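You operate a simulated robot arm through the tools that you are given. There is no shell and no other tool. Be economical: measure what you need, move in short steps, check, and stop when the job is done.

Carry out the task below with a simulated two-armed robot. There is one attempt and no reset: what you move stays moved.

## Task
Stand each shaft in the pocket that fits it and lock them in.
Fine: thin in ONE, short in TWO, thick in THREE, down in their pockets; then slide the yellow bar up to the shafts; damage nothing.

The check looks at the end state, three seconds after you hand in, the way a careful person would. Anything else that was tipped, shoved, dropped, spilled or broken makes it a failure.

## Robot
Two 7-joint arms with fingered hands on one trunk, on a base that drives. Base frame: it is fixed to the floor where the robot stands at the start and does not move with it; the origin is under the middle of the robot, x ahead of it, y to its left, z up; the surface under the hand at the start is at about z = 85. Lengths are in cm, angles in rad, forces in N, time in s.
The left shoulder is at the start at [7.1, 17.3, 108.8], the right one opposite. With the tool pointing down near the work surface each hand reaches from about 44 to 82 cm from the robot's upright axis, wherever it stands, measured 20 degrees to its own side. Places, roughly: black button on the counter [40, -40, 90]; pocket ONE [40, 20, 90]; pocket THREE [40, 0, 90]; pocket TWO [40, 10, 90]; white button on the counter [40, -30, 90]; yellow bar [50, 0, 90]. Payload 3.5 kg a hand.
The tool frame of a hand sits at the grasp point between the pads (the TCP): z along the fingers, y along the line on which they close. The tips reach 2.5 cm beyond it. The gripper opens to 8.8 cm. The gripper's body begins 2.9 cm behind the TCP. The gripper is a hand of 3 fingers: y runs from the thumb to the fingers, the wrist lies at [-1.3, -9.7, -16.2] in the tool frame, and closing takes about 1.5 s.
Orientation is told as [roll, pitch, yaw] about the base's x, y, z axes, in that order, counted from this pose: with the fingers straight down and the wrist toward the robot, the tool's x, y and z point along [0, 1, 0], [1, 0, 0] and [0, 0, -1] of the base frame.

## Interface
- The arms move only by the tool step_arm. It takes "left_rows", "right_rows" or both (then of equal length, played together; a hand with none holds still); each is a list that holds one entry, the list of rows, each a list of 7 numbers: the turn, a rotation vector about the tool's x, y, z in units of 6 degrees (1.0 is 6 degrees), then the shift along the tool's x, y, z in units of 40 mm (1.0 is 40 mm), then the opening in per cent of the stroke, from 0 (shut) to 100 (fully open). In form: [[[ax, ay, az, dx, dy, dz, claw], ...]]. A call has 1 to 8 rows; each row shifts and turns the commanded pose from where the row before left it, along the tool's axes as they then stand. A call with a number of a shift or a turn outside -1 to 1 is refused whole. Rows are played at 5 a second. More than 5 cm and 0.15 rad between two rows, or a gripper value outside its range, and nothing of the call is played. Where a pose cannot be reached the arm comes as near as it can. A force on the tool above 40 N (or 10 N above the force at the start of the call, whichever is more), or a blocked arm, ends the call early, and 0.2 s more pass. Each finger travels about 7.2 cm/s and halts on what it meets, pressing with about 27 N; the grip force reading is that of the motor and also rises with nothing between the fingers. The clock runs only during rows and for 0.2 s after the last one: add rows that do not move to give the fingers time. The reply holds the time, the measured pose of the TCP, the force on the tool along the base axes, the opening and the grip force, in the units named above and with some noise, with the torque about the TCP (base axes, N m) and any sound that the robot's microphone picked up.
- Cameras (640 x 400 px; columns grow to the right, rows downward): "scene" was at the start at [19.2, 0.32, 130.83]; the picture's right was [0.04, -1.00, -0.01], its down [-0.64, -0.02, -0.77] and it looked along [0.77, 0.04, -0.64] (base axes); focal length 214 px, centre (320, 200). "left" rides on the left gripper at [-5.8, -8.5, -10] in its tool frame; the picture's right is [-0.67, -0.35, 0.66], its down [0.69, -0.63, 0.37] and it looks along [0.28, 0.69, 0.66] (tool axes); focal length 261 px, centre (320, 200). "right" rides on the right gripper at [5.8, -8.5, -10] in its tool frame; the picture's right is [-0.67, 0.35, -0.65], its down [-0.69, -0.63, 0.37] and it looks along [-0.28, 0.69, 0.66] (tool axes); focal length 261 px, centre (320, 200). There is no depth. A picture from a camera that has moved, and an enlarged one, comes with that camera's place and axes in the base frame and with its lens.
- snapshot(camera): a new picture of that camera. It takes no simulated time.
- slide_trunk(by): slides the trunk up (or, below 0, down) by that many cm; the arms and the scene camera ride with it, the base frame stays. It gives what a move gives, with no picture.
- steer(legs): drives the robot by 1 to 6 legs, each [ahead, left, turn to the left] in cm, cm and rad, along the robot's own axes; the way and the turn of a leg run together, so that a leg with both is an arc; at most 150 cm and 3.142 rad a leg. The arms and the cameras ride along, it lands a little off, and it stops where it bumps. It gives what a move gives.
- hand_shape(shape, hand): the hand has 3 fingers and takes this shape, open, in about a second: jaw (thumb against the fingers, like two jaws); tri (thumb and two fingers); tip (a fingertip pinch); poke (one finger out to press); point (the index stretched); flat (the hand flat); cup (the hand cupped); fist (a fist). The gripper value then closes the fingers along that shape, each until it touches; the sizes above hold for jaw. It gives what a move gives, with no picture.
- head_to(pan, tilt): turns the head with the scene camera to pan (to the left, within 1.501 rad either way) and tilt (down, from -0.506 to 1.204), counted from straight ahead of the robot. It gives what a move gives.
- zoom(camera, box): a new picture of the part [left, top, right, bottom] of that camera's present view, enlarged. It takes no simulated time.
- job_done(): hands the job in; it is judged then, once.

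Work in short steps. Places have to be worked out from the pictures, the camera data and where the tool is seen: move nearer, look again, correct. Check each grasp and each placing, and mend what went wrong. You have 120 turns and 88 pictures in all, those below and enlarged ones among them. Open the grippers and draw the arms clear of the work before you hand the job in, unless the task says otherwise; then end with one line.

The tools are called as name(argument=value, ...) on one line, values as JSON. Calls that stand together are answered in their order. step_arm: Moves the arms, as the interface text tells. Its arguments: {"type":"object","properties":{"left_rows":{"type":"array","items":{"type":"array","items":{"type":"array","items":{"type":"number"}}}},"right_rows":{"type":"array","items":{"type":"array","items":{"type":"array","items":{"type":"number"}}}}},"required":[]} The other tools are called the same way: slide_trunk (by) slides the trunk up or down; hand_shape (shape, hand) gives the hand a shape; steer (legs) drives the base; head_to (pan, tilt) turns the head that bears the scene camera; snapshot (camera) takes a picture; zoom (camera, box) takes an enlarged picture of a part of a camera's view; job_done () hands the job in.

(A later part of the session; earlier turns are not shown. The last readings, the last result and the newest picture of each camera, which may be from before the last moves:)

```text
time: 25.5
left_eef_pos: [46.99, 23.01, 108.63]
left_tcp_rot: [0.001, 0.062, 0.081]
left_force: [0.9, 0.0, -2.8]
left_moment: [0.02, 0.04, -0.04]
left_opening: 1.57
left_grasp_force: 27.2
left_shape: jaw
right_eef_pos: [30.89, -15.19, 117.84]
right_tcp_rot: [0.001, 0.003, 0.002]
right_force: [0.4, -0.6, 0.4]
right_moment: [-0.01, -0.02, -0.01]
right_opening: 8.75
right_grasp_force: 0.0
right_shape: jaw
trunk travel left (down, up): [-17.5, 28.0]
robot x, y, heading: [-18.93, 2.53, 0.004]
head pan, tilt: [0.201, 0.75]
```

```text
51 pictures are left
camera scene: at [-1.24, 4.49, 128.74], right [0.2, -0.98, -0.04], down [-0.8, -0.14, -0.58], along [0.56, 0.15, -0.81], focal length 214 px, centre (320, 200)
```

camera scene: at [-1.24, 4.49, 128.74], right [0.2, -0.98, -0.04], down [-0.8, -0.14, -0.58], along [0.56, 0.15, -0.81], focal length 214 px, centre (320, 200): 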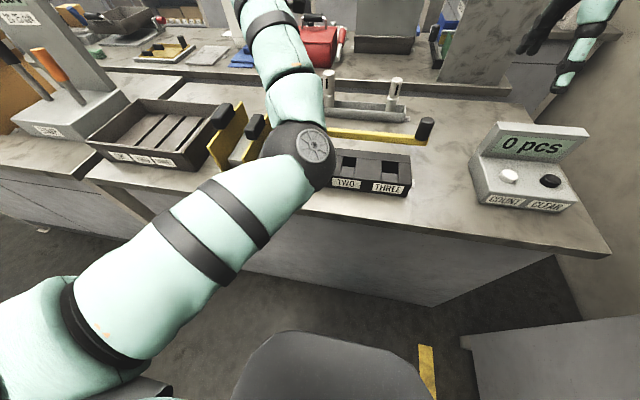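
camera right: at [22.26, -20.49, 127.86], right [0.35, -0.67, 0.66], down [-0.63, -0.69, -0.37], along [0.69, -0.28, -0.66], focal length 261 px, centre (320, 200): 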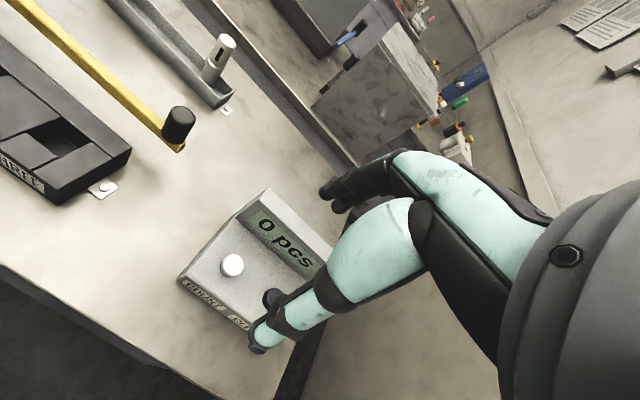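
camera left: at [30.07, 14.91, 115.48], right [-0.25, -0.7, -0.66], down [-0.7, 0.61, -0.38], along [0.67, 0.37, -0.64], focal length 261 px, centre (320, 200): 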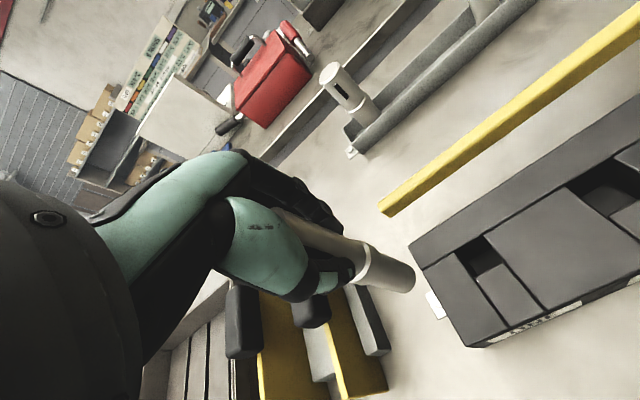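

Still blocked with the elbow inside. I extend the arm out and turn the hand clockwise there (wrist swinging to the left) so that the forearm is forced to come from the outside again.

step_arm(left_rows=[[[-0.6, 0, 0.7, -0.3, 0.4, -0.3, 0], [0, 0, 0, -0.3, 0.5, -0.3, 0], [0, 0, 0, -0.3, 0.5, -0.3, 0], [0, 0, 0, -0.1, 0.2, -0.1, 0], [0, 0, 1, 0, 0, 0, 0], [0, 0, 1, 0, 0, 0, 0], [0, 0, 1, 0, 0, 0, 0], [0, 0, 1, 0, 0, 0, 0]]])

snapshot(camera="scene")

```text
time: 27.3
left_eef_pos: [53.47, 19.24, 112.5]
left_tcp_rot: [-0.001, 0.0, -0.413]
left_force: [-0.2, -0.5, -4.4]
left_moment: [0.0, 0.02, -0.01]
left_opening: 1.57
left_grasp_force: 27.3
left_shape: jaw
right_eef_pos: [30.87, -15.21, 117.82]
right_tcp_rot: [0.0, 0.003, 0.001]
right_force: [-0.3, 0.8, 0.0]
right_moment: [-0.03, 0.01, 0.0]
right_opening: 8.78
right_grasp_force: 0.0
right_shape: jaw
trunk travel left (down, up): [-17.5, 28.0]
robot x, y, heading: [-18.81, 2.75, -0.003]
head pan, tilt: [0.201, 0.75]
```

```text
50 pictures are left
camera scene: at [-1.23, 4.55, 128.74], right [0.2, -0.98, -0.04], down [-0.8, -0.14, -0.58], along [0.56, 0.15, -0.81], focal length 214 px, centre (320, 200)
```

scene: 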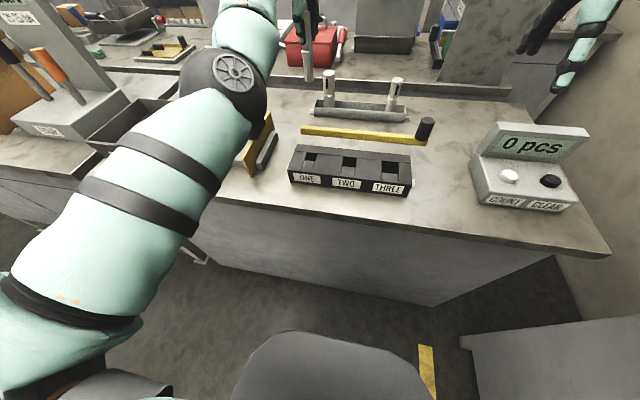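

Reading square otherwise, with yaw −0.41 and the elbow moved outward. I turn further to about −0.83 and retract a little.

step_arm(left_rows=[[[0, 0, 1, 0, 0, 0, 0], [0, 0, 1, 0, 0, 0, 0], [0, 0, 1, 0, 0, 0, 0], [0, 0, 1, 0, 0, 0, 0], [0, 0, 0, -0.35, -0.35, 0, 0], [0, 0, 0, -0.4, -0.4, 0, 0], [0, 0, 0, -0.4, -0.4, 0, 0], [0, 0, 0, 0, 0, 0, 0]]])

snapshot(camera="scene")

```text
time: 29.1
left_eef_pos: [52.09, 20.12, 112.27]
left_tcp_rot: [-0.002, -0.001, -0.832]
left_force: [0.3, 0.1, -1.7]
left_moment: [-0.01, 0.0, 0.01]
left_opening: 1.55
left_grasp_force: 26.9
left_shape: jaw
left hand out of reach, approached as far as the arm can: row 3, 4, 5, 6, 7
right_eef_pos: [30.98, -15.3, 117.76]
right_tcp_rot: [0.001, 0.002, 0.001]
right_force: [-0.4, 0.2, -0.1]
right_moment: [0.02, -0.03, -0.01]
right_opening: 8.77
right_grasp_force: 0.1
right_shape: jaw
trunk travel left (down, up): [-17.5, 28.0]
robot x, y, heading: [-18.8, 2.77, 0.003]
head pan, tilt: [0.201, 0.75]
```

```text
49 pictures are left
camera scene: at [-1.24, 4.5, 128.74], right [0.2, -0.98, -0.04], down [-0.8, -0.14, -0.58], along [0.56, 0.15, -0.81], focal length 214 px, centre (320, 200)
```

scene: 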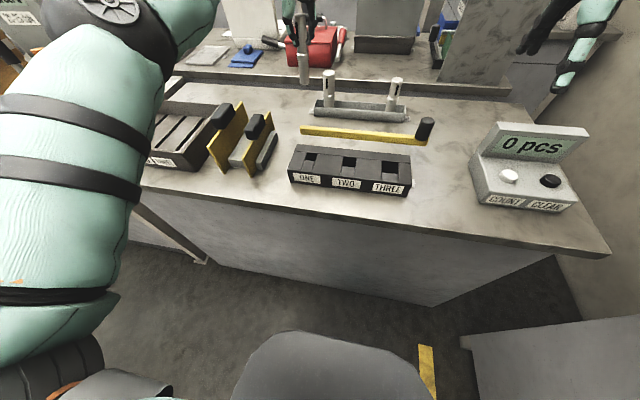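

The elbow is outside now and the view is clear. I let the arm settle to see whether it follows the command.

step_arm(left_rows=[[[0, 0, 0, 0, 0, 0, 0], [0, 0, 0, -0.3, -0.3, 0, 0], [0, 0, 0, 0, 0, 0, 0], [0, 0, 0, 0, 0, 0, 0]]])

```text
time: 30.1
left_eef_pos: [52.12, 20.19, 112.64]
left_tcp_rot: [-0.001, 0.001, -0.83]
left_force: [-0.4, 1.3, -2.6]
left_moment: [0.03, 0.02, 0.02]
left_opening: 1.52
left_grasp_force: 26.9
left_shape: jaw
left hand out of reach, approached as far as the arm can: row 2
right_eef_pos: [30.92, -15.17, 117.88]
right_tcp_rot: [0.0, 0.003, 0.001]
right_force: [-0.3, 0.2, -0.4]
right_moment: [0.01, -0.02, -0.01]
right_opening: 8.76
right_grasp_force: 0.1
right_shape: jaw
trunk travel left (down, up): [-17.5, 28.0]
robot x, y, heading: [-18.88, 3.16, -0.0]
head pan, tilt: [0.201, 0.75]
```

At this yaw it is at a joint limit. I turn back halfway and then retract toward the robot.

step_arm(left_rows=[[[0, 0, -1, 0, 0, 0, 0], [0, 0, -1, 0, 0, 0, 0], [0, 0, -1, 0, 0, 0, 0], [0, 0, -1, 0, 0, 0, 0], [0, 0, 0, -0.24, -0.55, 0, 0], [0, 0, 0, -0.24, -0.55, 0, 0], [0, 0, 0, -0.24, -0.55, 0, 0], [0, 0, 0, 0, 0, 0, 0]]])

snapshot(camera="scene")

```text
time: 31.9
left_eef_pos: [54.21, 20.07, 114.46]
left_tcp_rot: [0.0, 0.002, -0.411]
left_force: [0.4, -0.5, -3.0]
left_moment: [0.0, 0.02, 0.03]
left_opening: 1.52
left_grasp_force: 26.7
left_shape: jaw
left hand out of reach, approached as far as the arm can: row 1, 2, 3, 4, 5, 6, 7
right_eef_pos: [31.06, -15.22, 117.91]
right_tcp_rot: [0.0, 0.001, 0.002]
right_force: [-0.2, 0.3, -0.1]
right_moment: [0.02, -0.01, 0.01]
right_opening: 8.78
right_grasp_force: 0.0
right_shape: jaw
trunk travel left (down, up): [-17.5, 28.0]
robot x, y, heading: [-18.9, 3.08, 0.008]
head pan, tilt: [0.201, 0.75]
```

```text
48 pictures are left
camera scene: at [-1.23, 4.51, 128.74], right [0.2, -0.98, -0.04], down [-0.8, -0.14, -0.58], along [0.56, 0.15, -0.81], focal length 214 px, centre (320, 200)
```

scene: 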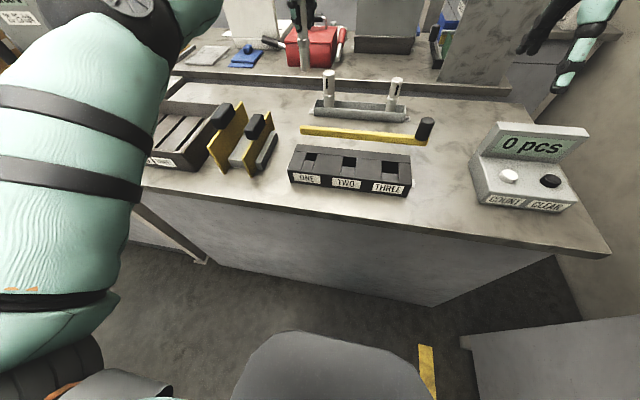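

The arm seems fully straight, which is singular, so radial retraction does nothing. I turn the yaw back to zero and lower a bit to break out of that.

step_arm(left_rows=[[[0, 0, -1, 0, 0, 0.3, 0], [0, 0, -1, 0, 0, 0.3, 0], [0, 0, -1, 0, 0, 0.3, 0], [0, 0, -1, 0, 0, 0.2, 0], [0, 0, 0, 0, 0, 0, 0], [0, 0, 0, 0, 0, 0, 0]]])

snapshot(camera="scene")

```text
time: 33.3
left_eef_pos: [56.34, 19.81, 110.81]
left_tcp_rot: [-0.002, 0.001, 0.007]
left_force: [0.4, -0.2, -2.8]
left_moment: [-0.01, -0.01, -0.03]
left_opening: 1.53
left_grasp_force: 26.9
left_shape: jaw
left hand out of reach, approached as far as the arm can: row 1, 2, 3
right_eef_pos: [30.95, -15.21, 117.76]
right_tcp_rot: [-0.001, 0.001, 0.001]
right_force: [-0.2, 0.1, 0.2]
right_moment: [-0.01, 0.0, 0.01]
right_opening: 8.77
right_grasp_force: 0.0
right_shape: jaw
trunk travel left (down, up): [-17.5, 28.0]
robot x, y, heading: [-19.21, 2.78, 0.001]
head pan, tilt: [0.201, 0.75]
```

```text
47 pictures are left
camera scene: at [-1.24, 4.5, 128.74], right [0.2, -0.98, -0.04], down [-0.8, -0.14, -0.58], along [0.56, 0.15, -0.81], focal length 214 px, centre (320, 200)
```

scene: 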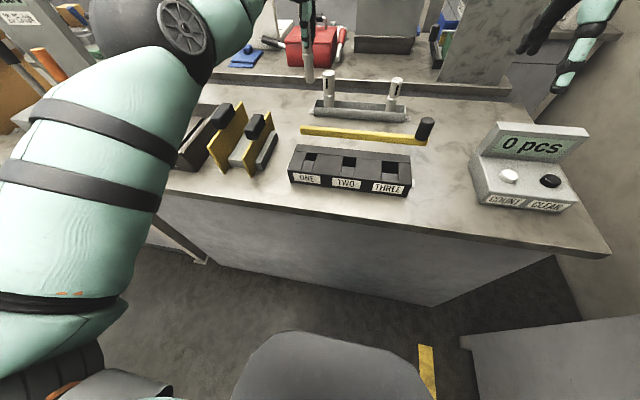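

The yaw is zero, the elbow is still out and the pose is reached. I retract straight back in small rows.

step_arm(left_rows=[[[0, 0, 0, 0, -0.3, 0, 0], [0, 0, 0, 0, -0.4, 0, 0], [0, 0, 0, 0, -0.4, 0, 0], [0, 0, 0, 0, -0.4, 0, 0], [0, 0, 0, 0, 0, 0, 0]]])

snapshot(camera="scene")

```text
time: 34.5
left_eef_pos: [56.11, 19.41, 111.92]
left_tcp_rot: [0.001, 0.001, 0.008]
left_force: [0.4, -0.4, -3.2]
left_moment: [0.0, -0.02, -0.02]
left_opening: 1.54
left_grasp_force: 27.3
left_shape: jaw
left hand out of reach, approached as far as the arm can: row 1, 2, 3, 4
right_eef_pos: [30.9, -15.28, 117.82]
right_tcp_rot: [0.001, 0.0, 0.0]
right_force: [0.3, -0.8, -0.9]
right_moment: [0.01, -0.03, 0.0]
right_opening: 8.77
right_grasp_force: 0.0
right_shape: jaw
trunk travel left (down, up): [-17.5, 28.0]
robot x, y, heading: [-19.28, 3.21, -0.002]
head pan, tilt: [0.201, 0.75]
```

```text
46 pictures are left
camera scene: at [-1.24, 4.5, 128.74], right [0.2, -0.98, -0.04], down [-0.8, -0.14, -0.58], along [0.56, 0.15, -0.81], focal length 214 px, centre (320, 200)
```

scene: 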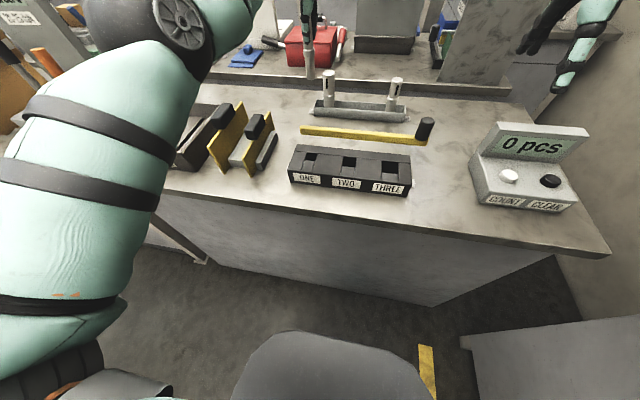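

Retraction fails here, but moves at this extended reach worked well before. I keep the arm in that range and drive the base instead to carry the shaft over pocket ONE.

step_arm(left_rows=[[[0, 0, 0, 0, 0.4, 0, 0], [0, 0, 0, 0, 0.4, 0, 0], [0, 0, 0, 0, 0.2, 0, 0], [0, 0, 0, 0, 0, 0, 0]]])

steer(legs=[[-16.5, -3, 0]])

head_to(pan=0.2, tilt=0.6)

snapshot(camera="scene")

snapshot(camera="left")

```text
time: 35.5
left_eef_pos: [56.46, 19.82, 111.43]
left_tcp_rot: [-0.002, 0.0, 0.008]
left_force: [-0.6, -0.4, -2.4]
left_moment: [-0.02, -0.03, -0.02]
left_opening: 1.53
left_grasp_force: 27.3
left_shape: jaw
left hand out of reach, approached as far as the arm can: row 1, 2, 3
right_eef_pos: [31.01, -15.37, 117.87]
right_tcp_rot: [-0.001, 0.002, 0.001]
right_force: [0.9, 0.0, 0.1]
right_moment: [0.03, 0.0, 0.0]
right_opening: 8.78
right_grasp_force: 0.1
right_shape: jaw
trunk travel left (down, up): [-17.5, 28.0]
robot x, y, heading: [-19.17, 2.79, 0.002]
head pan, tilt: [0.201, 0.75]
```

```text
time: 37.0
left_eef_pos: [40.01, 16.86, 111.39]
left_tcp_rot: [-0.001, 0.001, 0.009]
left_force: [-0.4, -0.6, -3.1]
left_moment: [-0.01, -0.01, 0.01]
left_opening: 1.47
left_grasp_force: 26.9
left_shape: jaw
right_eef_pos: [14.49, -18.12, 117.68]
right_tcp_rot: [0.001, 0.005, 0.002]
right_force: [-0.6, 0.2, -0.6]
right_moment: [0.0, -0.04, -0.02]
right_opening: 8.77
right_grasp_force: 0.0
right_shape: jaw
trunk travel left (down, up): [-17.5, 28.0]
robot x, y, heading: [-35.87, -0.25, 0.0]
head pan, tilt: [0.201, 0.75]
```

```text
time: 37.6
left_eef_pos: [39.83, 16.87, 111.65]
left_tcp_rot: [-0.001, 0.001, 0.009]
left_force: [-0.6, 0.7, -2.8]
left_moment: [-0.03, 0.0, -0.01]
left_opening: 1.53
left_grasp_force: 27.1
left_shape: jaw
right_eef_pos: [14.3, -18.2, 117.84]
right_tcp_rot: [-0.002, 0.001, 0.002]
right_force: [0.2, -0.1, 0.0]
right_moment: [-0.02, -0.01, -0.01]
right_opening: 8.76
right_grasp_force: 0.0
right_shape: jaw
trunk travel left (down, up): [-17.5, 28.0]
robot x, y, heading: [-35.8, -0.3, 0.001]
head pan, tilt: [0.201, 0.6]
```

```text
45 pictures are left
camera scene: at [-17.13, 1.65, 129.9], right [0.2, -0.98, -0.04], down [-0.71, -0.11, -0.69], along [0.67, 0.17, -0.72], focal length 214 px, centre (320, 200)
```

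scene: 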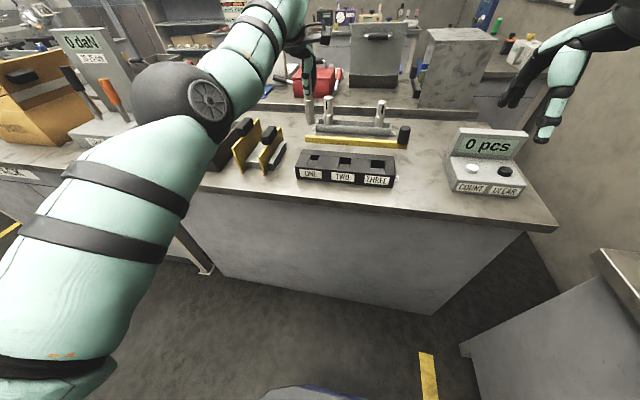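

```text
44 pictures are left
camera left: at [31.3, 11.02, 121.55], right [-0.34, -0.67, -0.65], down [-0.64, 0.68, -0.37], along [0.69, 0.29, -0.66], focal length 261 px, centre (320, 200)
```

left: 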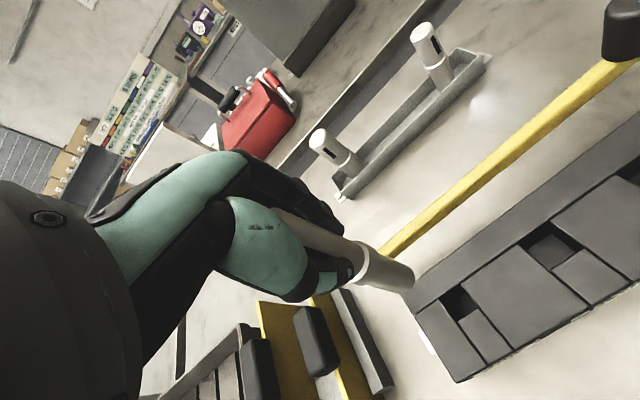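

The TCP is at (39.8, 16.9) near pocket ONE, with the shaft bottom about 10 cm above the fixture. I lower with the arm by ~7 cm, which also bends it out of the straight pose, and look.

step_arm(left_rows=[[[0, 0, 0, 0, 0, 0.4, 0], [0, 0, 0, 0, 0, 0.5, 0], [0, 0, 0, 0, 0, 0.5, 0], [0, 0, 0, 0, 0, 0.3, 0], [0, 0, 0, 0, 0, 0, 0]]])

zoom(camera="left", box=[280, 200, 600, 400])

```text
time: 38.9
left_eef_pos: [41.09, 16.68, 104.95]
left_tcp_rot: [0.0, 0.003, 0.008]
left_force: [-0.1, -0.4, -3.0]
left_moment: [-0.03, -0.01, -0.03]
left_opening: 1.52
left_grasp_force: 26.9
left_shape: jaw
left hand out of reach, approached as far as the arm can: row 2, 3
right_eef_pos: [14.35, -18.01, 117.84]
right_tcp_rot: [-0.001, 0.001, 0.002]
right_force: [0.6, -0.5, 0.5]
right_moment: [0.02, -0.01, 0.01]
right_opening: 8.79
right_grasp_force: 0.1
right_shape: jaw
trunk travel left (down, up): [-17.5, 28.0]
robot x, y, heading: [-35.83, -0.15, -0.002]
head pan, tilt: [0.201, 0.6]
```

```text
2.00 times, centred on (440, 300) of left
camera zoom: at [32.7, 10.83, 115.01], right [-0.34, -0.67, -0.65], down [-0.64, 0.68, -0.36], along [0.69, 0.29, -0.66], focal length 521 px, centre (80, 0)
```

zoom: 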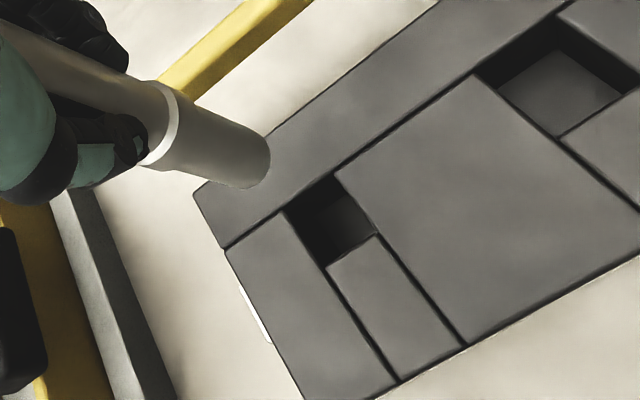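

The pocket ONE centre computes to (38.2, 16.4). I move −2.9 cm in x and −0.3 in y at this height.

step_arm(left_rows=[[[0, 0, 0, -0.04, -0.36, 0, 0], [0, 0, 0, -0.04, -0.36, 0, 0], [0, 0, 0, 0, 0, 0, 0], [0, 0, 0, 0, 0, 0, 0]]])

zoom(camera="left", box=[280, 160, 600, 360])

```text
time: 39.9
left_eef_pos: [40.95, 16.29, 105.46]
left_tcp_rot: [-0.001, 0.001, 0.01]
left_force: [0.0, 0.3, -2.8]
left_moment: [0.02, 0.02, -0.01]
left_opening: 1.53
left_grasp_force: 26.9
left_shape: jaw
left hand out of reach, approached as far as the arm can: row 1, 2
right_eef_pos: [14.33, -18.19, 117.87]
right_tcp_rot: [-0.002, 0.002, 0.003]
right_force: [-0.2, 0.2, 0.1]
right_moment: [-0.02, 0.02, 0.0]
right_opening: 8.77
right_grasp_force: 0.0
right_shape: jaw
trunk travel left (down, up): [-17.5, 28.0]
robot x, y, heading: [-35.54, -0.35, -0.001]
head pan, tilt: [0.201, 0.6]
```

```text
2.00 times, centred on (440, 260) of left
camera zoom: at [32.59, 10.37, 115.46], right [-0.34, -0.67, -0.65], down [-0.64, 0.68, -0.37], along [0.69, 0.29, -0.66], focal length 521 px, centre (80, 80)
```

zoom: 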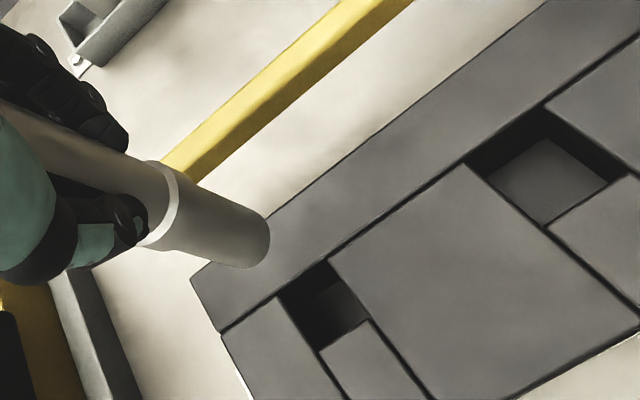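

The arm is locked straight and won't retract, but the base and trunk can do the motion. I restore the command forward, then drive back 2.7 cm.

step_arm(left_rows=[[[0, 0, 0, 0.02, 0.36, 0, 0], [0, 0, 0, 0.02, 0.36, 0, 0], [0, 0, 0, 0, 0, 0, 0]]])

steer(legs=[[-2.8, 0, 0]])

zoom(camera="left", box=[280, 160, 600, 360])

```text
time: 40.6
left_eef_pos: [41.48, 16.98, 104.74]
left_tcp_rot: [-0.002, 0.0, 0.009]
left_force: [-0.2, -0.3, -3.4]
left_moment: [0.04, -0.05, 0.01]
left_opening: 1.54
left_grasp_force: 27.0
left_shape: jaw
left hand out of reach, approached as far as the arm can: row 1, 2
right_eef_pos: [14.37, -18.14, 117.87]
right_tcp_rot: [0.001, 0.002, 0.003]
right_force: [-0.3, 0.4, -0.3]
right_moment: [0.02, -0.03, -0.01]
right_opening: 8.77
right_grasp_force: 0.1
right_shape: jaw
trunk travel left (down, up): [-17.5, 28.0]
robot x, y, heading: [-35.32, -0.02, 0.003]
head pan, tilt: [0.201, 0.6]
```

```text
time: 41.5
left_eef_pos: [38.98, 16.83, 104.36]
left_tcp_rot: [-0.002, 0.006, 0.008]
left_force: [0.3, -0.2, -2.5]
left_moment: [-0.02, -0.03, -0.01]
left_opening: 1.52
left_grasp_force: 26.5
left_shape: jaw
right_eef_pos: [11.85, -18.02, 117.62]
right_tcp_rot: [0.0, 0.008, 0.003]
right_force: [-0.1, 0.7, 0.0]
right_moment: [-0.02, 0.02, 0.01]
right_opening: 8.77
right_grasp_force: 0.0
right_shape: jaw
trunk travel left (down, up): [-17.5, 28.0]
robot x, y, heading: [-38.83, 0.28, 0.001]
head pan, tilt: [0.201, 0.6]
```

```text
2.00 times, centred on (440, 260) of left
camera zoom: at [30.51, 11.04, 114.46], right [-0.35, -0.67, -0.65], down [-0.64, 0.68, -0.36], along [0.69, 0.29, -0.66], focal length 521 px, centre (80, 80)
```

zoom: 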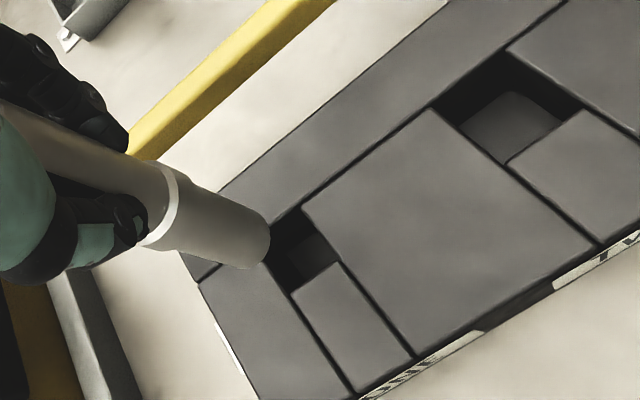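

Target stays (38.2, 16.3); TCP is at about (38.9, 16.9). I make a fine drive correction and then lower the trunk 2 cm, with the shaft bottom still just above the fixture.

steer(legs=[[-0.7, -0.55, 0]])

slide_trunk(by=-2)

zoom(camera="left", box=[280, 140, 520, 290])

```text
time: 42.2
left_eef_pos: [37.95, 16.48, 104.66]
left_tcp_rot: [-0.001, 0.001, 0.01]
left_force: [-0.7, 0.5, -3.1]
left_moment: [-0.03, -0.03, -0.02]
left_opening: 1.54
left_grasp_force: 27.3
left_shape: jaw
right_eef_pos: [10.89, -18.56, 117.83]
right_tcp_rot: [0.001, 0.001, 0.003]
right_force: [0.1, 1.0, -0.6]
right_moment: [-0.02, 0.0, -0.04]
right_opening: 8.75
right_grasp_force: 0.2
right_shape: jaw
trunk travel left (down, up): [-17.5, 28.0]
robot x, y, heading: [-38.94, -0.35, 0.003]
head pan, tilt: [0.201, 0.6]
```

```text
time: 42.9
left_eef_pos: [38.47, 16.46, 101.26]
left_tcp_rot: [-0.001, 0.024, 0.009]
left_force: [0.6, 0.7, -2.3]
left_moment: [0.0, -0.02, 0.0]
left_opening: 1.53
left_grasp_force: 26.8
left_shape: jaw
right_eef_pos: [10.86, -18.65, 115.8]
right_tcp_rot: [0.0, 0.001, 0.003]
right_force: [-0.2, -0.5, 1.2]
right_moment: [0.01, 0.04, -0.01]
right_opening: 8.76
right_grasp_force: 0.1
right_shape: jaw
trunk travel left (down, up): [-15.5, 30.0]
robot x, y, heading: [-39.17, -0.81, 0.001]
head pan, tilt: [0.201, 0.6]
```

```text
2.67 times, centred on (400, 215) of left
camera zoom: at [30.25, 10.51, 111.52], right [-0.36, -0.67, -0.65], down [-0.64, 0.68, -0.35], along [0.68, 0.29, -0.68], focal length 695 px, centre (107, 160)
```

zoom: 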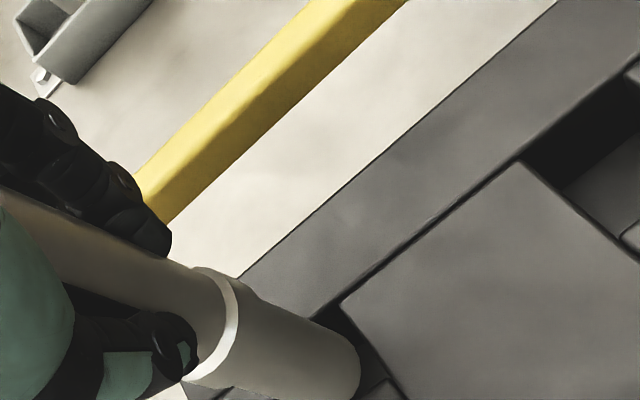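

The drop was 3.4 cm, so the shaft bottom is right at the fixture top, with no contact force yet. I take a closer look at the bottom against the hole.

zoom(camera="left", box=[320, 210, 520, 335])

```text
3.20 times, centred on (420, 272) of left
camera zoom: at [30.25, 10.51, 111.52], right [-0.36, -0.67, -0.65], down [-0.64, 0.68, -0.35], along [0.68, 0.29, -0.68], focal length 834 px, centre (0, -32)
```

zoom: 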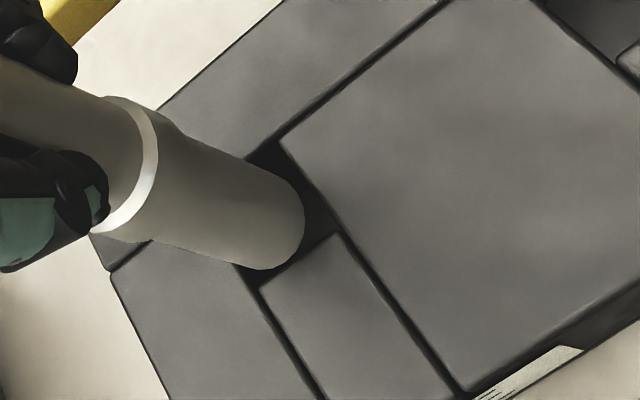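

The −y side gap is ~0.37 cm against ~0.1 on the +y side, so I shift −0.15 in y and take out the 0.024 pitch.

step_arm(left_rows=[[[-0.2, 0, 0, -0.04, 0, 0, 0], [0, 0, 0, 0, 0, 0, 0]]])

zoom(camera="left", box=[320, 210, 520, 335])

```text
time: 43.5
left_eef_pos: [38.8, 16.17, 101.37]
left_tcp_rot: [-0.001, 0.002, 0.01]
left_force: [0.2, -0.3, -3.3]
left_moment: [-0.01, -0.01, 0.0]
left_opening: 1.51
left_grasp_force: 26.9
left_shape: jaw
left hand out of reach, approached as far as the arm can: row 1
right_eef_pos: [10.85, -18.63, 115.87]
right_tcp_rot: [-0.002, 0.001, 0.002]
right_force: [-0.2, 0.3, -0.3]
right_moment: [0.01, 0.0, -0.01]
right_opening: 8.77
right_grasp_force: 0.2
right_shape: jaw
trunk travel left (down, up): [-15.5, 30.0]
robot x, y, heading: [-39.24, -0.48, 0.004]
head pan, tilt: [0.201, 0.6]
```

```text
3.20 times, centred on (420, 272) of left
camera zoom: at [30.31, 10.28, 111.44], right [-0.34, -0.67, -0.65], down [-0.64, 0.68, -0.37], along [0.69, 0.29, -0.66], focal length 834 px, centre (0, -32)
```

zoom: 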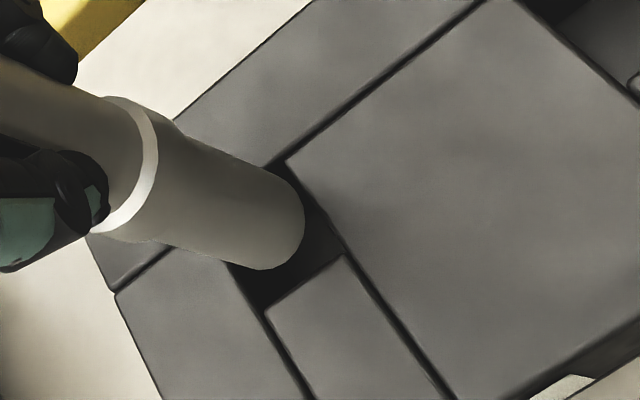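

The y is now good but x is ~0.5 cm too far forward. I drive back slightly.

steer(legs=[[-0.45, 0, 0]])

zoom(camera="left", box=[320, 210, 520, 335])

```text
time: 44.2
left_eef_pos: [38.49, 16.16, 101.33]
left_tcp_rot: [-0.001, 0.005, 0.008]
left_force: [0.7, -0.3, -2.6]
left_moment: [-0.01, 0.0, -0.03]
left_opening: 1.51
left_grasp_force: 27.1
left_shape: jaw
right_eef_pos: [10.53, -18.66, 115.77]
right_tcp_rot: [-0.001, 0.004, 0.004]
right_force: [-0.8, -0.1, 0.1]
right_moment: [0.0, -0.01, -0.01]
right_opening: 8.76
right_grasp_force: 0.0
right_shape: jaw
trunk travel left (down, up): [-15.5, 30.0]
robot x, y, heading: [-39.39, -0.74, 0.004]
head pan, tilt: [0.201, 0.6]
```

```text
3.20 times, centred on (420, 272) of left
camera zoom: at [29.98, 10.28, 111.33], right [-0.34, -0.67, -0.65], down [-0.64, 0.68, -0.36], along [0.69, 0.29, -0.66], focal length 834 px, centre (0, -32)
```

zoom: 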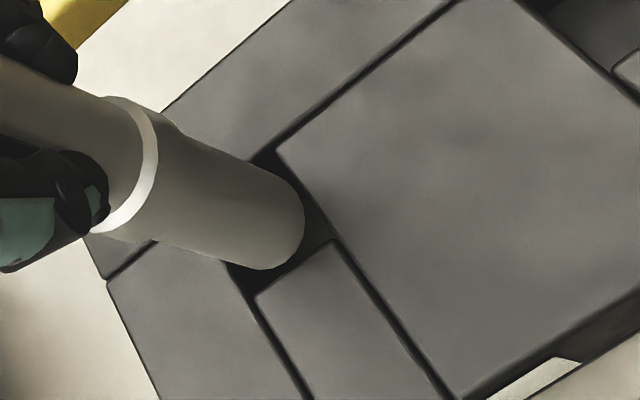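

The gaps now look about equal (0.2–0.27 cm). I lower the trunk by 0.8 cm to see whether it enters.

slide_trunk(by=-0.8)

zoom(camera="left", box=[320, 210, 520, 335])

```text
time: 44.8
left_eef_pos: [38.4, 16.25, 100.45]
left_tcp_rot: [-0.001, 0.005, 0.01]
left_force: [1.5, 1.3, 11.3]
left_moment: [0.05, -0.12, 0.03]
left_opening: 1.64
left_grasp_force: 27.5
left_shape: jaw
right_eef_pos: [10.05, -18.61, 115.22]
right_tcp_rot: [0.0, -0.001, 0.003]
right_force: [0.1, 0.6, 0.0]
right_moment: [0.01, 0.02, 0.03]
right_opening: 8.78
right_grasp_force: 0.1
right_shape: jaw
trunk travel left (down, up): [-14.7, 30.8]
robot x, y, heading: [-39.15, -0.55, 0.005]
head pan, tilt: [0.201, 0.6]
```

```text
3.20 times, centred on (420, 272) of left
camera zoom: at [29.92, 10.27, 110.57], right [-0.35, -0.67, -0.65], down [-0.64, 0.68, -0.36], along [0.69, 0.29, -0.66], focal length 834 px, centre (0, -32)
```

zoom: 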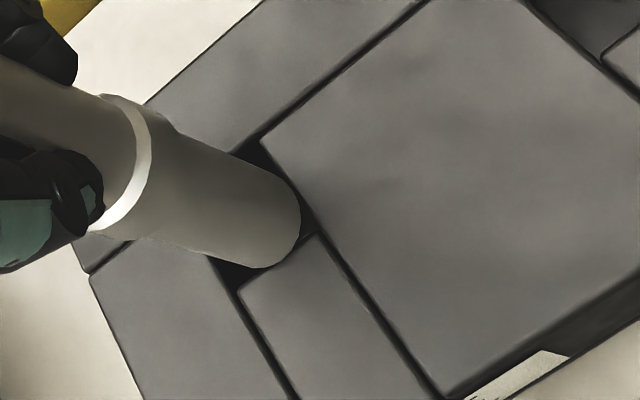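

Contact came at about 14 N, and the image puts the shaft ~0.3 cm too far toward −x. I raise a touch and drive forward 0.3 cm.

slide_trunk(by=0.6)

steer(legs=[[0.3, 0, 0]])

slide_trunk(by=-0.8)

zoom(camera="left", box=[320, 210, 520, 335])

```text
time: 45.3
left_eef_pos: [38.47, 16.14, 100.62]
left_tcp_rot: [0.0, 0.013, 0.009]
left_force: [-0.3, 0.7, -0.1]
left_moment: [-0.02, 0.0, 0.0]
left_opening: 1.64
left_grasp_force: 27.2
left_shape: jaw
right_eef_pos: [10.44, -18.63, 115.6]
right_tcp_rot: [0.001, 0.003, 0.005]
right_force: [-0.3, 0.9, -0.9]
right_moment: [-0.01, 0.01, 0.03]
right_opening: 8.76
right_grasp_force: 0.0
right_shape: jaw
trunk travel left (down, up): [-15.3, 30.2]
robot x, y, heading: [-39.6, -0.66, 0.004]
head pan, tilt: [0.201, 0.6]
```

```text
time: 46.0
left_eef_pos: [38.79, 16.23, 100.6]
left_tcp_rot: [-0.001, 0.011, 0.011]
left_force: [-0.6, 0.8, -3.6]
left_moment: [-0.01, -0.02, -0.01]
left_opening: 1.59
left_grasp_force: 27.0
left_shape: jaw
right_eef_pos: [10.76, -18.65, 115.74]
right_tcp_rot: [0.001, 0.002, 0.004]
right_force: [0.9, 0.0, -0.2]
right_moment: [0.0, -0.01, -0.02]
right_opening: 8.76
right_grasp_force: 0.1
right_shape: jaw
trunk travel left (down, up): [-15.3, 30.2]
robot x, y, heading: [-39.21, -0.53, 0.003]
head pan, tilt: [0.201, 0.6]
```

```text
time: 46.6
left_eef_pos: [38.64, 16.26, 100.36]
left_tcp_rot: [-0.001, 0.006, 0.01]
left_force: [1.2, 4.2, 24.3]
left_moment: [0.1, -0.12, 0.05]
left_opening: 1.7
left_grasp_force: 27.2
left_shape: jaw
right_eef_pos: [10.36, -18.58, 115.14]
right_tcp_rot: [0.0, -0.005, 0.006]
right_force: [-0.1, 0.0, 0.9]
right_moment: [0.02, -0.03, -0.05]
right_opening: 8.78
right_grasp_force: 0.1
right_shape: jaw
trunk travel left (down, up): [-14.5, 31.0]
robot x, y, heading: [-39.32, -0.59, 0.003]
head pan, tilt: [0.201, 0.6]
```

```text
3.20 times, centred on (420, 272) of left
camera zoom: at [30.24, 10.33, 110.46], right [-0.35, -0.67, -0.65], down [-0.64, 0.68, -0.36], along [0.69, 0.29, -0.66], focal length 834 px, centre (0, -32)
```

zoom: 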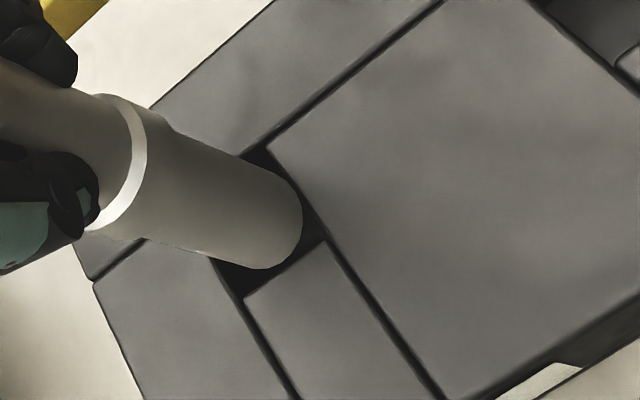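

By image and readings it is now within ~0.1 cm, and the contact torque points to the −y edge. I ease the press and nudge +y by 0.12 cm with the arm.

slide_trunk(by=0.3)

step_arm(left_rows=[[[0, 0, 0, 0.03, 0, 0, 0], [0, 0, 0, 0, 0, 0, 0]]])

slide_trunk(by=-0.3)

```text
time: 47.1
left_eef_pos: [38.61, 16.01, 100.41]
left_tcp_rot: [0.0, 0.011, 0.008]
left_force: [0.7, 2.8, 17.9]
left_moment: [0.11, -0.08, 0.04]
left_opening: 1.67
left_grasp_force: 27.0
left_shape: jaw
right_eef_pos: [10.35, -18.62, 115.26]
right_tcp_rot: [0.002, -0.002, 0.002]
right_force: [0.8, 0.4, 0.0]
right_moment: [0.02, -0.01, 0.02]
right_opening: 8.78
right_grasp_force: 0.1
right_shape: jaw
trunk travel left (down, up): [-14.8, 30.7]
robot x, y, heading: [-39.67, -0.68, 0.006]
head pan, tilt: [0.201, 0.6]
```

```text
time: 47.7
left_eef_pos: [38.6, 16.35, 100.33]
left_tcp_rot: [0.001, 0.009, 0.011]
left_force: [0.4, 3.1, 18.8]
left_moment: [0.06, -0.09, 0.01]
left_opening: 1.68
left_grasp_force: 27.0
left_shape: jaw
right_eef_pos: [10.49, -18.67, 115.21]
right_tcp_rot: [0.0, -0.003, 0.003]
right_force: [0.6, -0.8, 0.2]
right_moment: [-0.03, -0.01, 0.02]
right_opening: 8.75
right_grasp_force: 0.0
right_shape: jaw
trunk travel left (down, up): [-14.8, 30.7]
robot x, y, heading: [-39.14, -0.49, 0.003]
head pan, tilt: [0.201, 0.6]
```

```text
time: 48.2
left_eef_pos: [38.51, 16.31, 100.31]
left_tcp_rot: [-0.002, 0.007, 0.011]
left_force: [1.7, 4.4, 27.8]
left_moment: [0.15, -0.19, 0.02]
left_opening: 1.72
left_grasp_force: 26.9
left_shape: jaw
right_eef_pos: [10.05, -18.69, 115.12]
right_tcp_rot: [0.002, -0.003, 0.003]
right_force: [-0.3, -0.6, 0.7]
right_moment: [-0.01, -0.01, 0.01]
right_opening: 8.77
right_grasp_force: 0.0
right_shape: jaw
trunk travel left (down, up): [-14.5, 31.0]
robot x, y, heading: [-39.31, -0.89, 0.006]
head pan, tilt: [0.201, 0.6]
```

Torque still indicates contact on the −y side, with the wall pushing +y. I raise 0.6, shift +0.25 in y, and lower again.

slide_trunk(by=0.8)

step_arm(left_rows=[[[0, 0, 0, 0.06, 0, 0, 0], [0, 0, 0, 0, 0, 0, 0]]])

zoom(camera="left", box=[320, 210, 520, 335])

slide_trunk(by=-0.7)

```text
time: 48.8
left_eef_pos: [38.62, 16.34, 100.52]
left_tcp_rot: [-0.001, 0.016, 0.009]
left_force: [0.8, 1.1, 0.5]
left_moment: [-0.01, -0.01, 0.0]
left_opening: 1.66
left_grasp_force: 27.4
left_shape: jaw
right_eef_pos: [10.77, -18.71, 115.67]
right_tcp_rot: [0.002, 0.002, 0.003]
right_force: [0.0, 0.0, -0.6]
right_moment: [-0.01, 0.03, -0.01]
right_opening: 8.77
right_grasp_force: 0.1
right_shape: jaw
trunk travel left (down, up): [-15.3, 30.2]
robot x, y, heading: [-39.12, -0.8, 0.005]
head pan, tilt: [0.201, 0.6]
```

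```text
time: 49.4
left_eef_pos: [38.8, 16.56, 100.71]
left_tcp_rot: [0.001, 0.012, 0.009]
left_force: [0.4, 0.6, -2.4]
left_moment: [-0.01, 0.0, 0.03]
left_opening: 1.68
left_grasp_force: 26.5
left_shape: jaw
right_eef_pos: [10.79, -18.78, 115.68]
right_tcp_rot: [0.0, 0.002, 0.003]
right_force: [0.8, -0.1, -0.5]
right_moment: [-0.02, -0.01, 0.03]
right_opening: 8.75
right_grasp_force: 0.0
right_shape: jaw
trunk travel left (down, up): [-15.3, 30.2]
robot x, y, heading: [-39.33, -1.04, 0.004]
head pan, tilt: [0.201, 0.6]
```

```text
3.20 times, centred on (420, 272) of left
camera zoom: at [30.48, 10.74, 110.81], right [-0.35, -0.67, -0.65], down [-0.64, 0.68, -0.36], along [0.68, 0.29, -0.67], focal length 834 px, centre (0, -32)
```

zoom: 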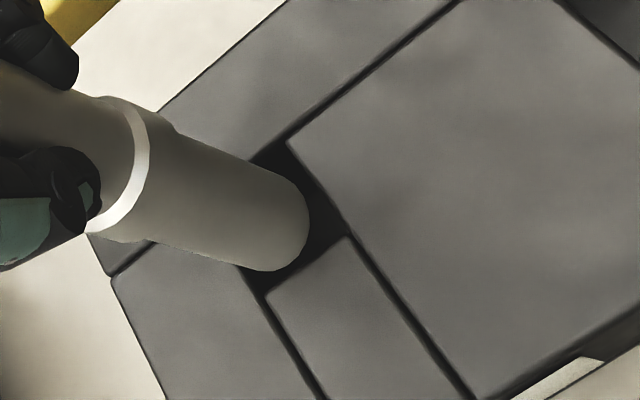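

```text
time: 50.0
left_eef_pos: [38.84, 16.56, 100.37]
left_tcp_rot: [0.0, 0.011, 0.01]
left_force: [3.5, 0.1, 11.9]
left_moment: [0.01, -0.16, 0.03]
left_opening: 1.68
left_grasp_force: 27.1
left_shape: jaw
right_eef_pos: [10.54, -18.8, 114.99]
right_tcp_rot: [0.001, -0.001, 0.004]
right_force: [0.3, 0.5, -0.4]
right_moment: [-0.03, -0.03, 0.01]
right_opening: 8.77
right_grasp_force: 0.0
right_shape: jaw
trunk travel left (down, up): [-14.6, 30.9]
robot x, y, heading: [-38.97, -0.71, 0.008]
head pan, tilt: [0.201, 0.6]
```

Recomputing with fixture top z≈89.8 (from the contact height) gives a pocket centre of (38.4, 16.42), and the earlier contact sides agree with that. From here I need about −0.28 in x and −0.13 in y.

slide_trunk(by=0.6)

step_arm(left_rows=[[[0, 0, 0, -0.03, 0, 0, 0], [0, 0, 0, 0, 0, 0, 0]]])

steer(legs=[[-0.28, 0, 0]])

```text
time: 50.5
left_eef_pos: [38.71, 16.76, 100.54]
left_tcp_rot: [-0.002, 0.015, 0.013]
left_force: [0.4, 0.0, -2.9]
left_moment: [-0.06, 0.02, 0.01]
left_opening: 1.62
left_grasp_force: 27.1
left_shape: jaw
right_eef_pos: [10.63, -18.81, 115.48]
right_tcp_rot: [0.0, 0.0, 0.003]
right_force: [-0.4, 0.4, 0.6]
right_moment: [-0.02, 0.04, -0.01]
right_opening: 8.78
right_grasp_force: 0.0
right_shape: jaw
trunk travel left (down, up): [-15.2, 30.3]
robot x, y, heading: [-39.4, -0.73, 0.006]
head pan, tilt: [0.201, 0.6]
```

```text
time: 51.1
left_eef_pos: [38.92, 16.65, 100.5]
left_tcp_rot: [0.001, 0.015, 0.013]
left_force: [-0.3, 0.1, -1.9]
left_moment: [0.01, 0.0, -0.01]
left_opening: 1.63
left_grasp_force: 26.6
left_shape: jaw
right_eef_pos: [10.75, -18.62, 115.55]
right_tcp_rot: [0.001, 0.003, 0.003]
right_force: [0.5, -0.5, -0.3]
right_moment: [0.01, -0.02, -0.01]
right_opening: 8.76
right_grasp_force: 0.1
right_shape: jaw
trunk travel left (down, up): [-15.2, 30.3]
robot x, y, heading: [-39.46, -0.69, -0.001]
head pan, tilt: [0.201, 0.6]
```

```text
time: 51.8
left_eef_pos: [38.65, 16.51, 100.62]
left_tcp_rot: [0.0, 0.014, 0.013]
left_force: [1.0, 0.8, -2.5]
left_moment: [-0.04, -0.01, 0.01]
left_opening: 1.65
left_grasp_force: 26.8
left_shape: jaw
right_eef_pos: [10.53, -18.63, 115.48]
right_tcp_rot: [0.001, 0.002, 0.003]
right_force: [-0.3, -0.1, 0.4]
right_moment: [-0.01, -0.01, 0.01]
right_opening: 8.76
right_grasp_force: 0.1
right_shape: jaw
trunk travel left (down, up): [-15.2, 30.3]
robot x, y, heading: [-39.53, -0.33, 0.002]
head pan, tilt: [0.201, 0.6]
```

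The shaft bottom is now at about (38.5, 16.5), close to target. I lower gently.

slide_trunk(by=-0.6)

zoom(camera="left", box=[320, 210, 520, 335])

```text
time: 52.4
left_eef_pos: [38.4, 16.44, 100.32]
left_tcp_rot: [0.0, 0.011, 0.014]
left_force: [3.1, -1.1, 13.6]
left_moment: [-0.03, -0.18, 0.03]
left_opening: 1.68
left_grasp_force: 27.1
left_shape: jaw
right_eef_pos: [10.22, -18.82, 114.98]
right_tcp_rot: [0.0, 0.0, 0.001]
right_force: [0.3, -0.1, 0.3]
right_moment: [-0.02, 0.03, 0.04]
right_opening: 8.79
right_grasp_force: 0.0
right_shape: jaw
trunk travel left (down, up): [-14.6, 30.9]
robot x, y, heading: [-39.63, -0.61, 0.002]
head pan, tilt: [0.201, 0.6]
```

```text
3.20 times, centred on (420, 272) of left
camera zoom: at [30.13, 10.52, 110.49], right [-0.35, -0.67, -0.65], down [-0.64, 0.68, -0.36], along [0.68, 0.29, -0.67], focal length 834 px, centre (0, -32)
```

zoom: 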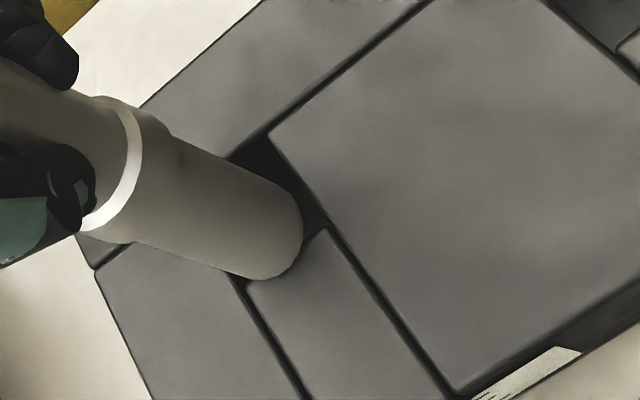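

Now the bottom appears dragged toward −x/+y by friction. I raise clear of contact and look closely to measure the true offset.

slide_trunk(by=0.8)

zoom(camera="left", box=[340, 230, 436, 290])

```text
time: 53.0
left_eef_pos: [38.43, 16.65, 100.77]
left_tcp_rot: [0.002, 0.015, 0.012]
left_force: [-0.6, -0.2, -2.6]
left_moment: [0.03, -0.02, 0.02]
left_opening: 1.61
left_grasp_force: 26.9
left_shape: jaw
right_eef_pos: [10.5, -18.64, 115.71]
right_tcp_rot: [0.001, 0.001, 0.003]
right_force: [0.5, 0.8, 0.4]
right_moment: [0.02, 0.0, -0.05]
right_opening: 8.76
right_grasp_force: 0.1
right_shape: jaw
trunk travel left (down, up): [-15.4, 30.1]
robot x, y, heading: [-39.6, -0.6, 0.002]
head pan, tilt: [0.201, 0.6]
```

```text
6.67 times, centred on (388, 260) of left
camera zoom: at [30.12, 10.72, 110.91], right [-0.35, -0.67, -0.65], down [-0.64, 0.68, -0.36], along [0.68, 0.29, -0.67], focal length 1738 px, centre (-133, -200)
```

zoom: 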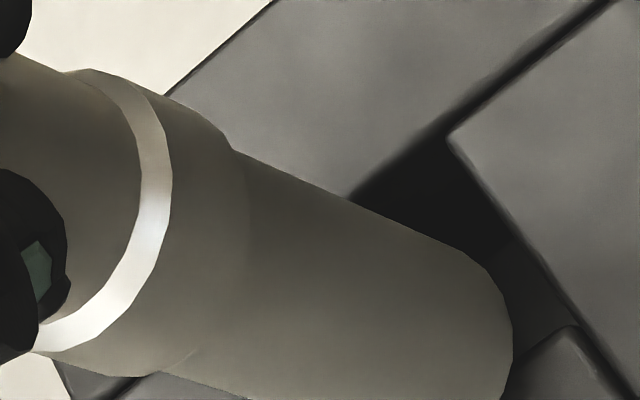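

The shaft has tilted ~0.05 rad in the grip (bottom toward −x, slightly +y). I counter-rotate the hand and shift −y 0.2, then re-measure.

step_arm(left_rows=[[[-0.5, -0.25, 0, -0.05, 0, -0.1, 0], [0, 0, 0, 0, 0, 0, 0], [0, 0, 0, 0, 0, 0, 0]]])

zoom(camera="left", box=[320, 200, 480, 300])

zoom(camera="scene", box=[270, 50, 430, 200])

```text
time: 53.8
left_eef_pos: [38.48, 16.34, 101.19]
left_tcp_rot: [-0.026, -0.039, 0.014]
left_force: [1.6, 0.5, -2.9]
left_moment: [0.02, 0.0, 0.0]
left_opening: 1.66
left_grasp_force: 27.1
left_shape: jaw
right_eef_pos: [10.36, -18.64, 115.57]
right_tcp_rot: [0.0, 0.002, 0.002]
right_force: [-1.0, -0.6, -0.4]
right_moment: [-0.02, -0.01, -0.01]
right_opening: 8.75
right_grasp_force: 0.1
right_shape: jaw
trunk travel left (down, up): [-15.4, 30.1]
robot x, y, heading: [-39.36, -0.49, 0.005]
head pan, tilt: [0.201, 0.6]
```

```text
4.00 times, centred on (400, 250) of left
camera zoom: at [29.68, 10.73, 111.05], right [-0.31, -0.69, -0.65], down [-0.62, 0.67, -0.41], along [0.72, 0.28, -0.64], focal length 1043 px, centre (0, 0)
```

zoom: 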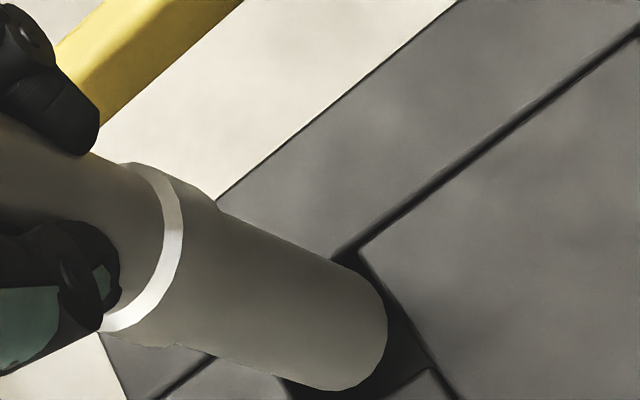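

```text
2.67 times, centred on (350, 125) of scene
camera zoom: at [-19.4, 1.12, 127.08], right [0.2, -0.98, -0.05], down [-0.73, -0.11, -0.67], along [0.65, 0.17, -0.74], focal length 572 px, centre (240, 400)
```

zoom: 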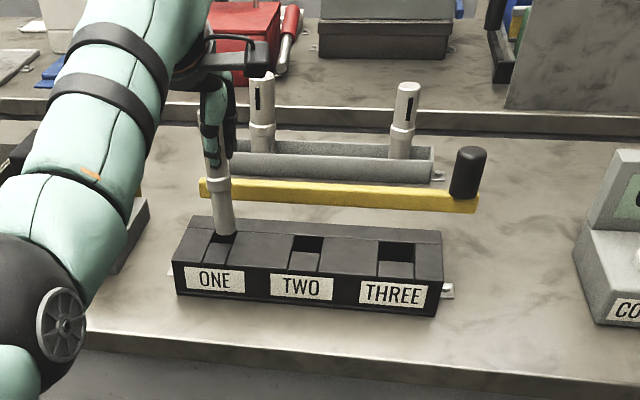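

The head camera gives a good view of the shaft against pocket ONE; it looks leaning. I zoom in there.

zoom(camera="scene", box=[325, 90, 381, 150])

```text
6.67 times, centred on (353, 120) of scene
camera zoom: at [-19.4, 1.12, 127.08], right [0.2, -0.98, -0.05], down [-0.73, -0.11, -0.67], along [0.65, 0.17, -0.74], focal length 1430 px, centre (100, 733)
```

zoom: 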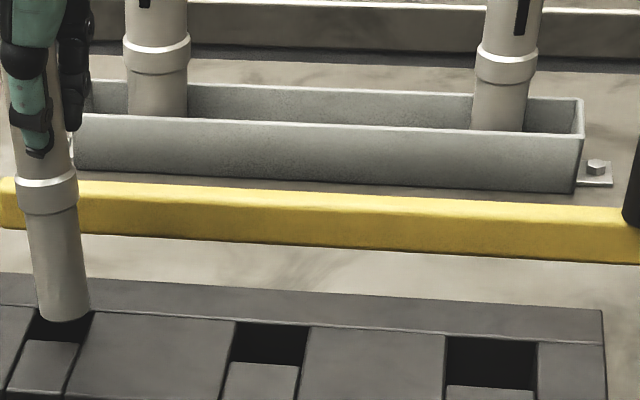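

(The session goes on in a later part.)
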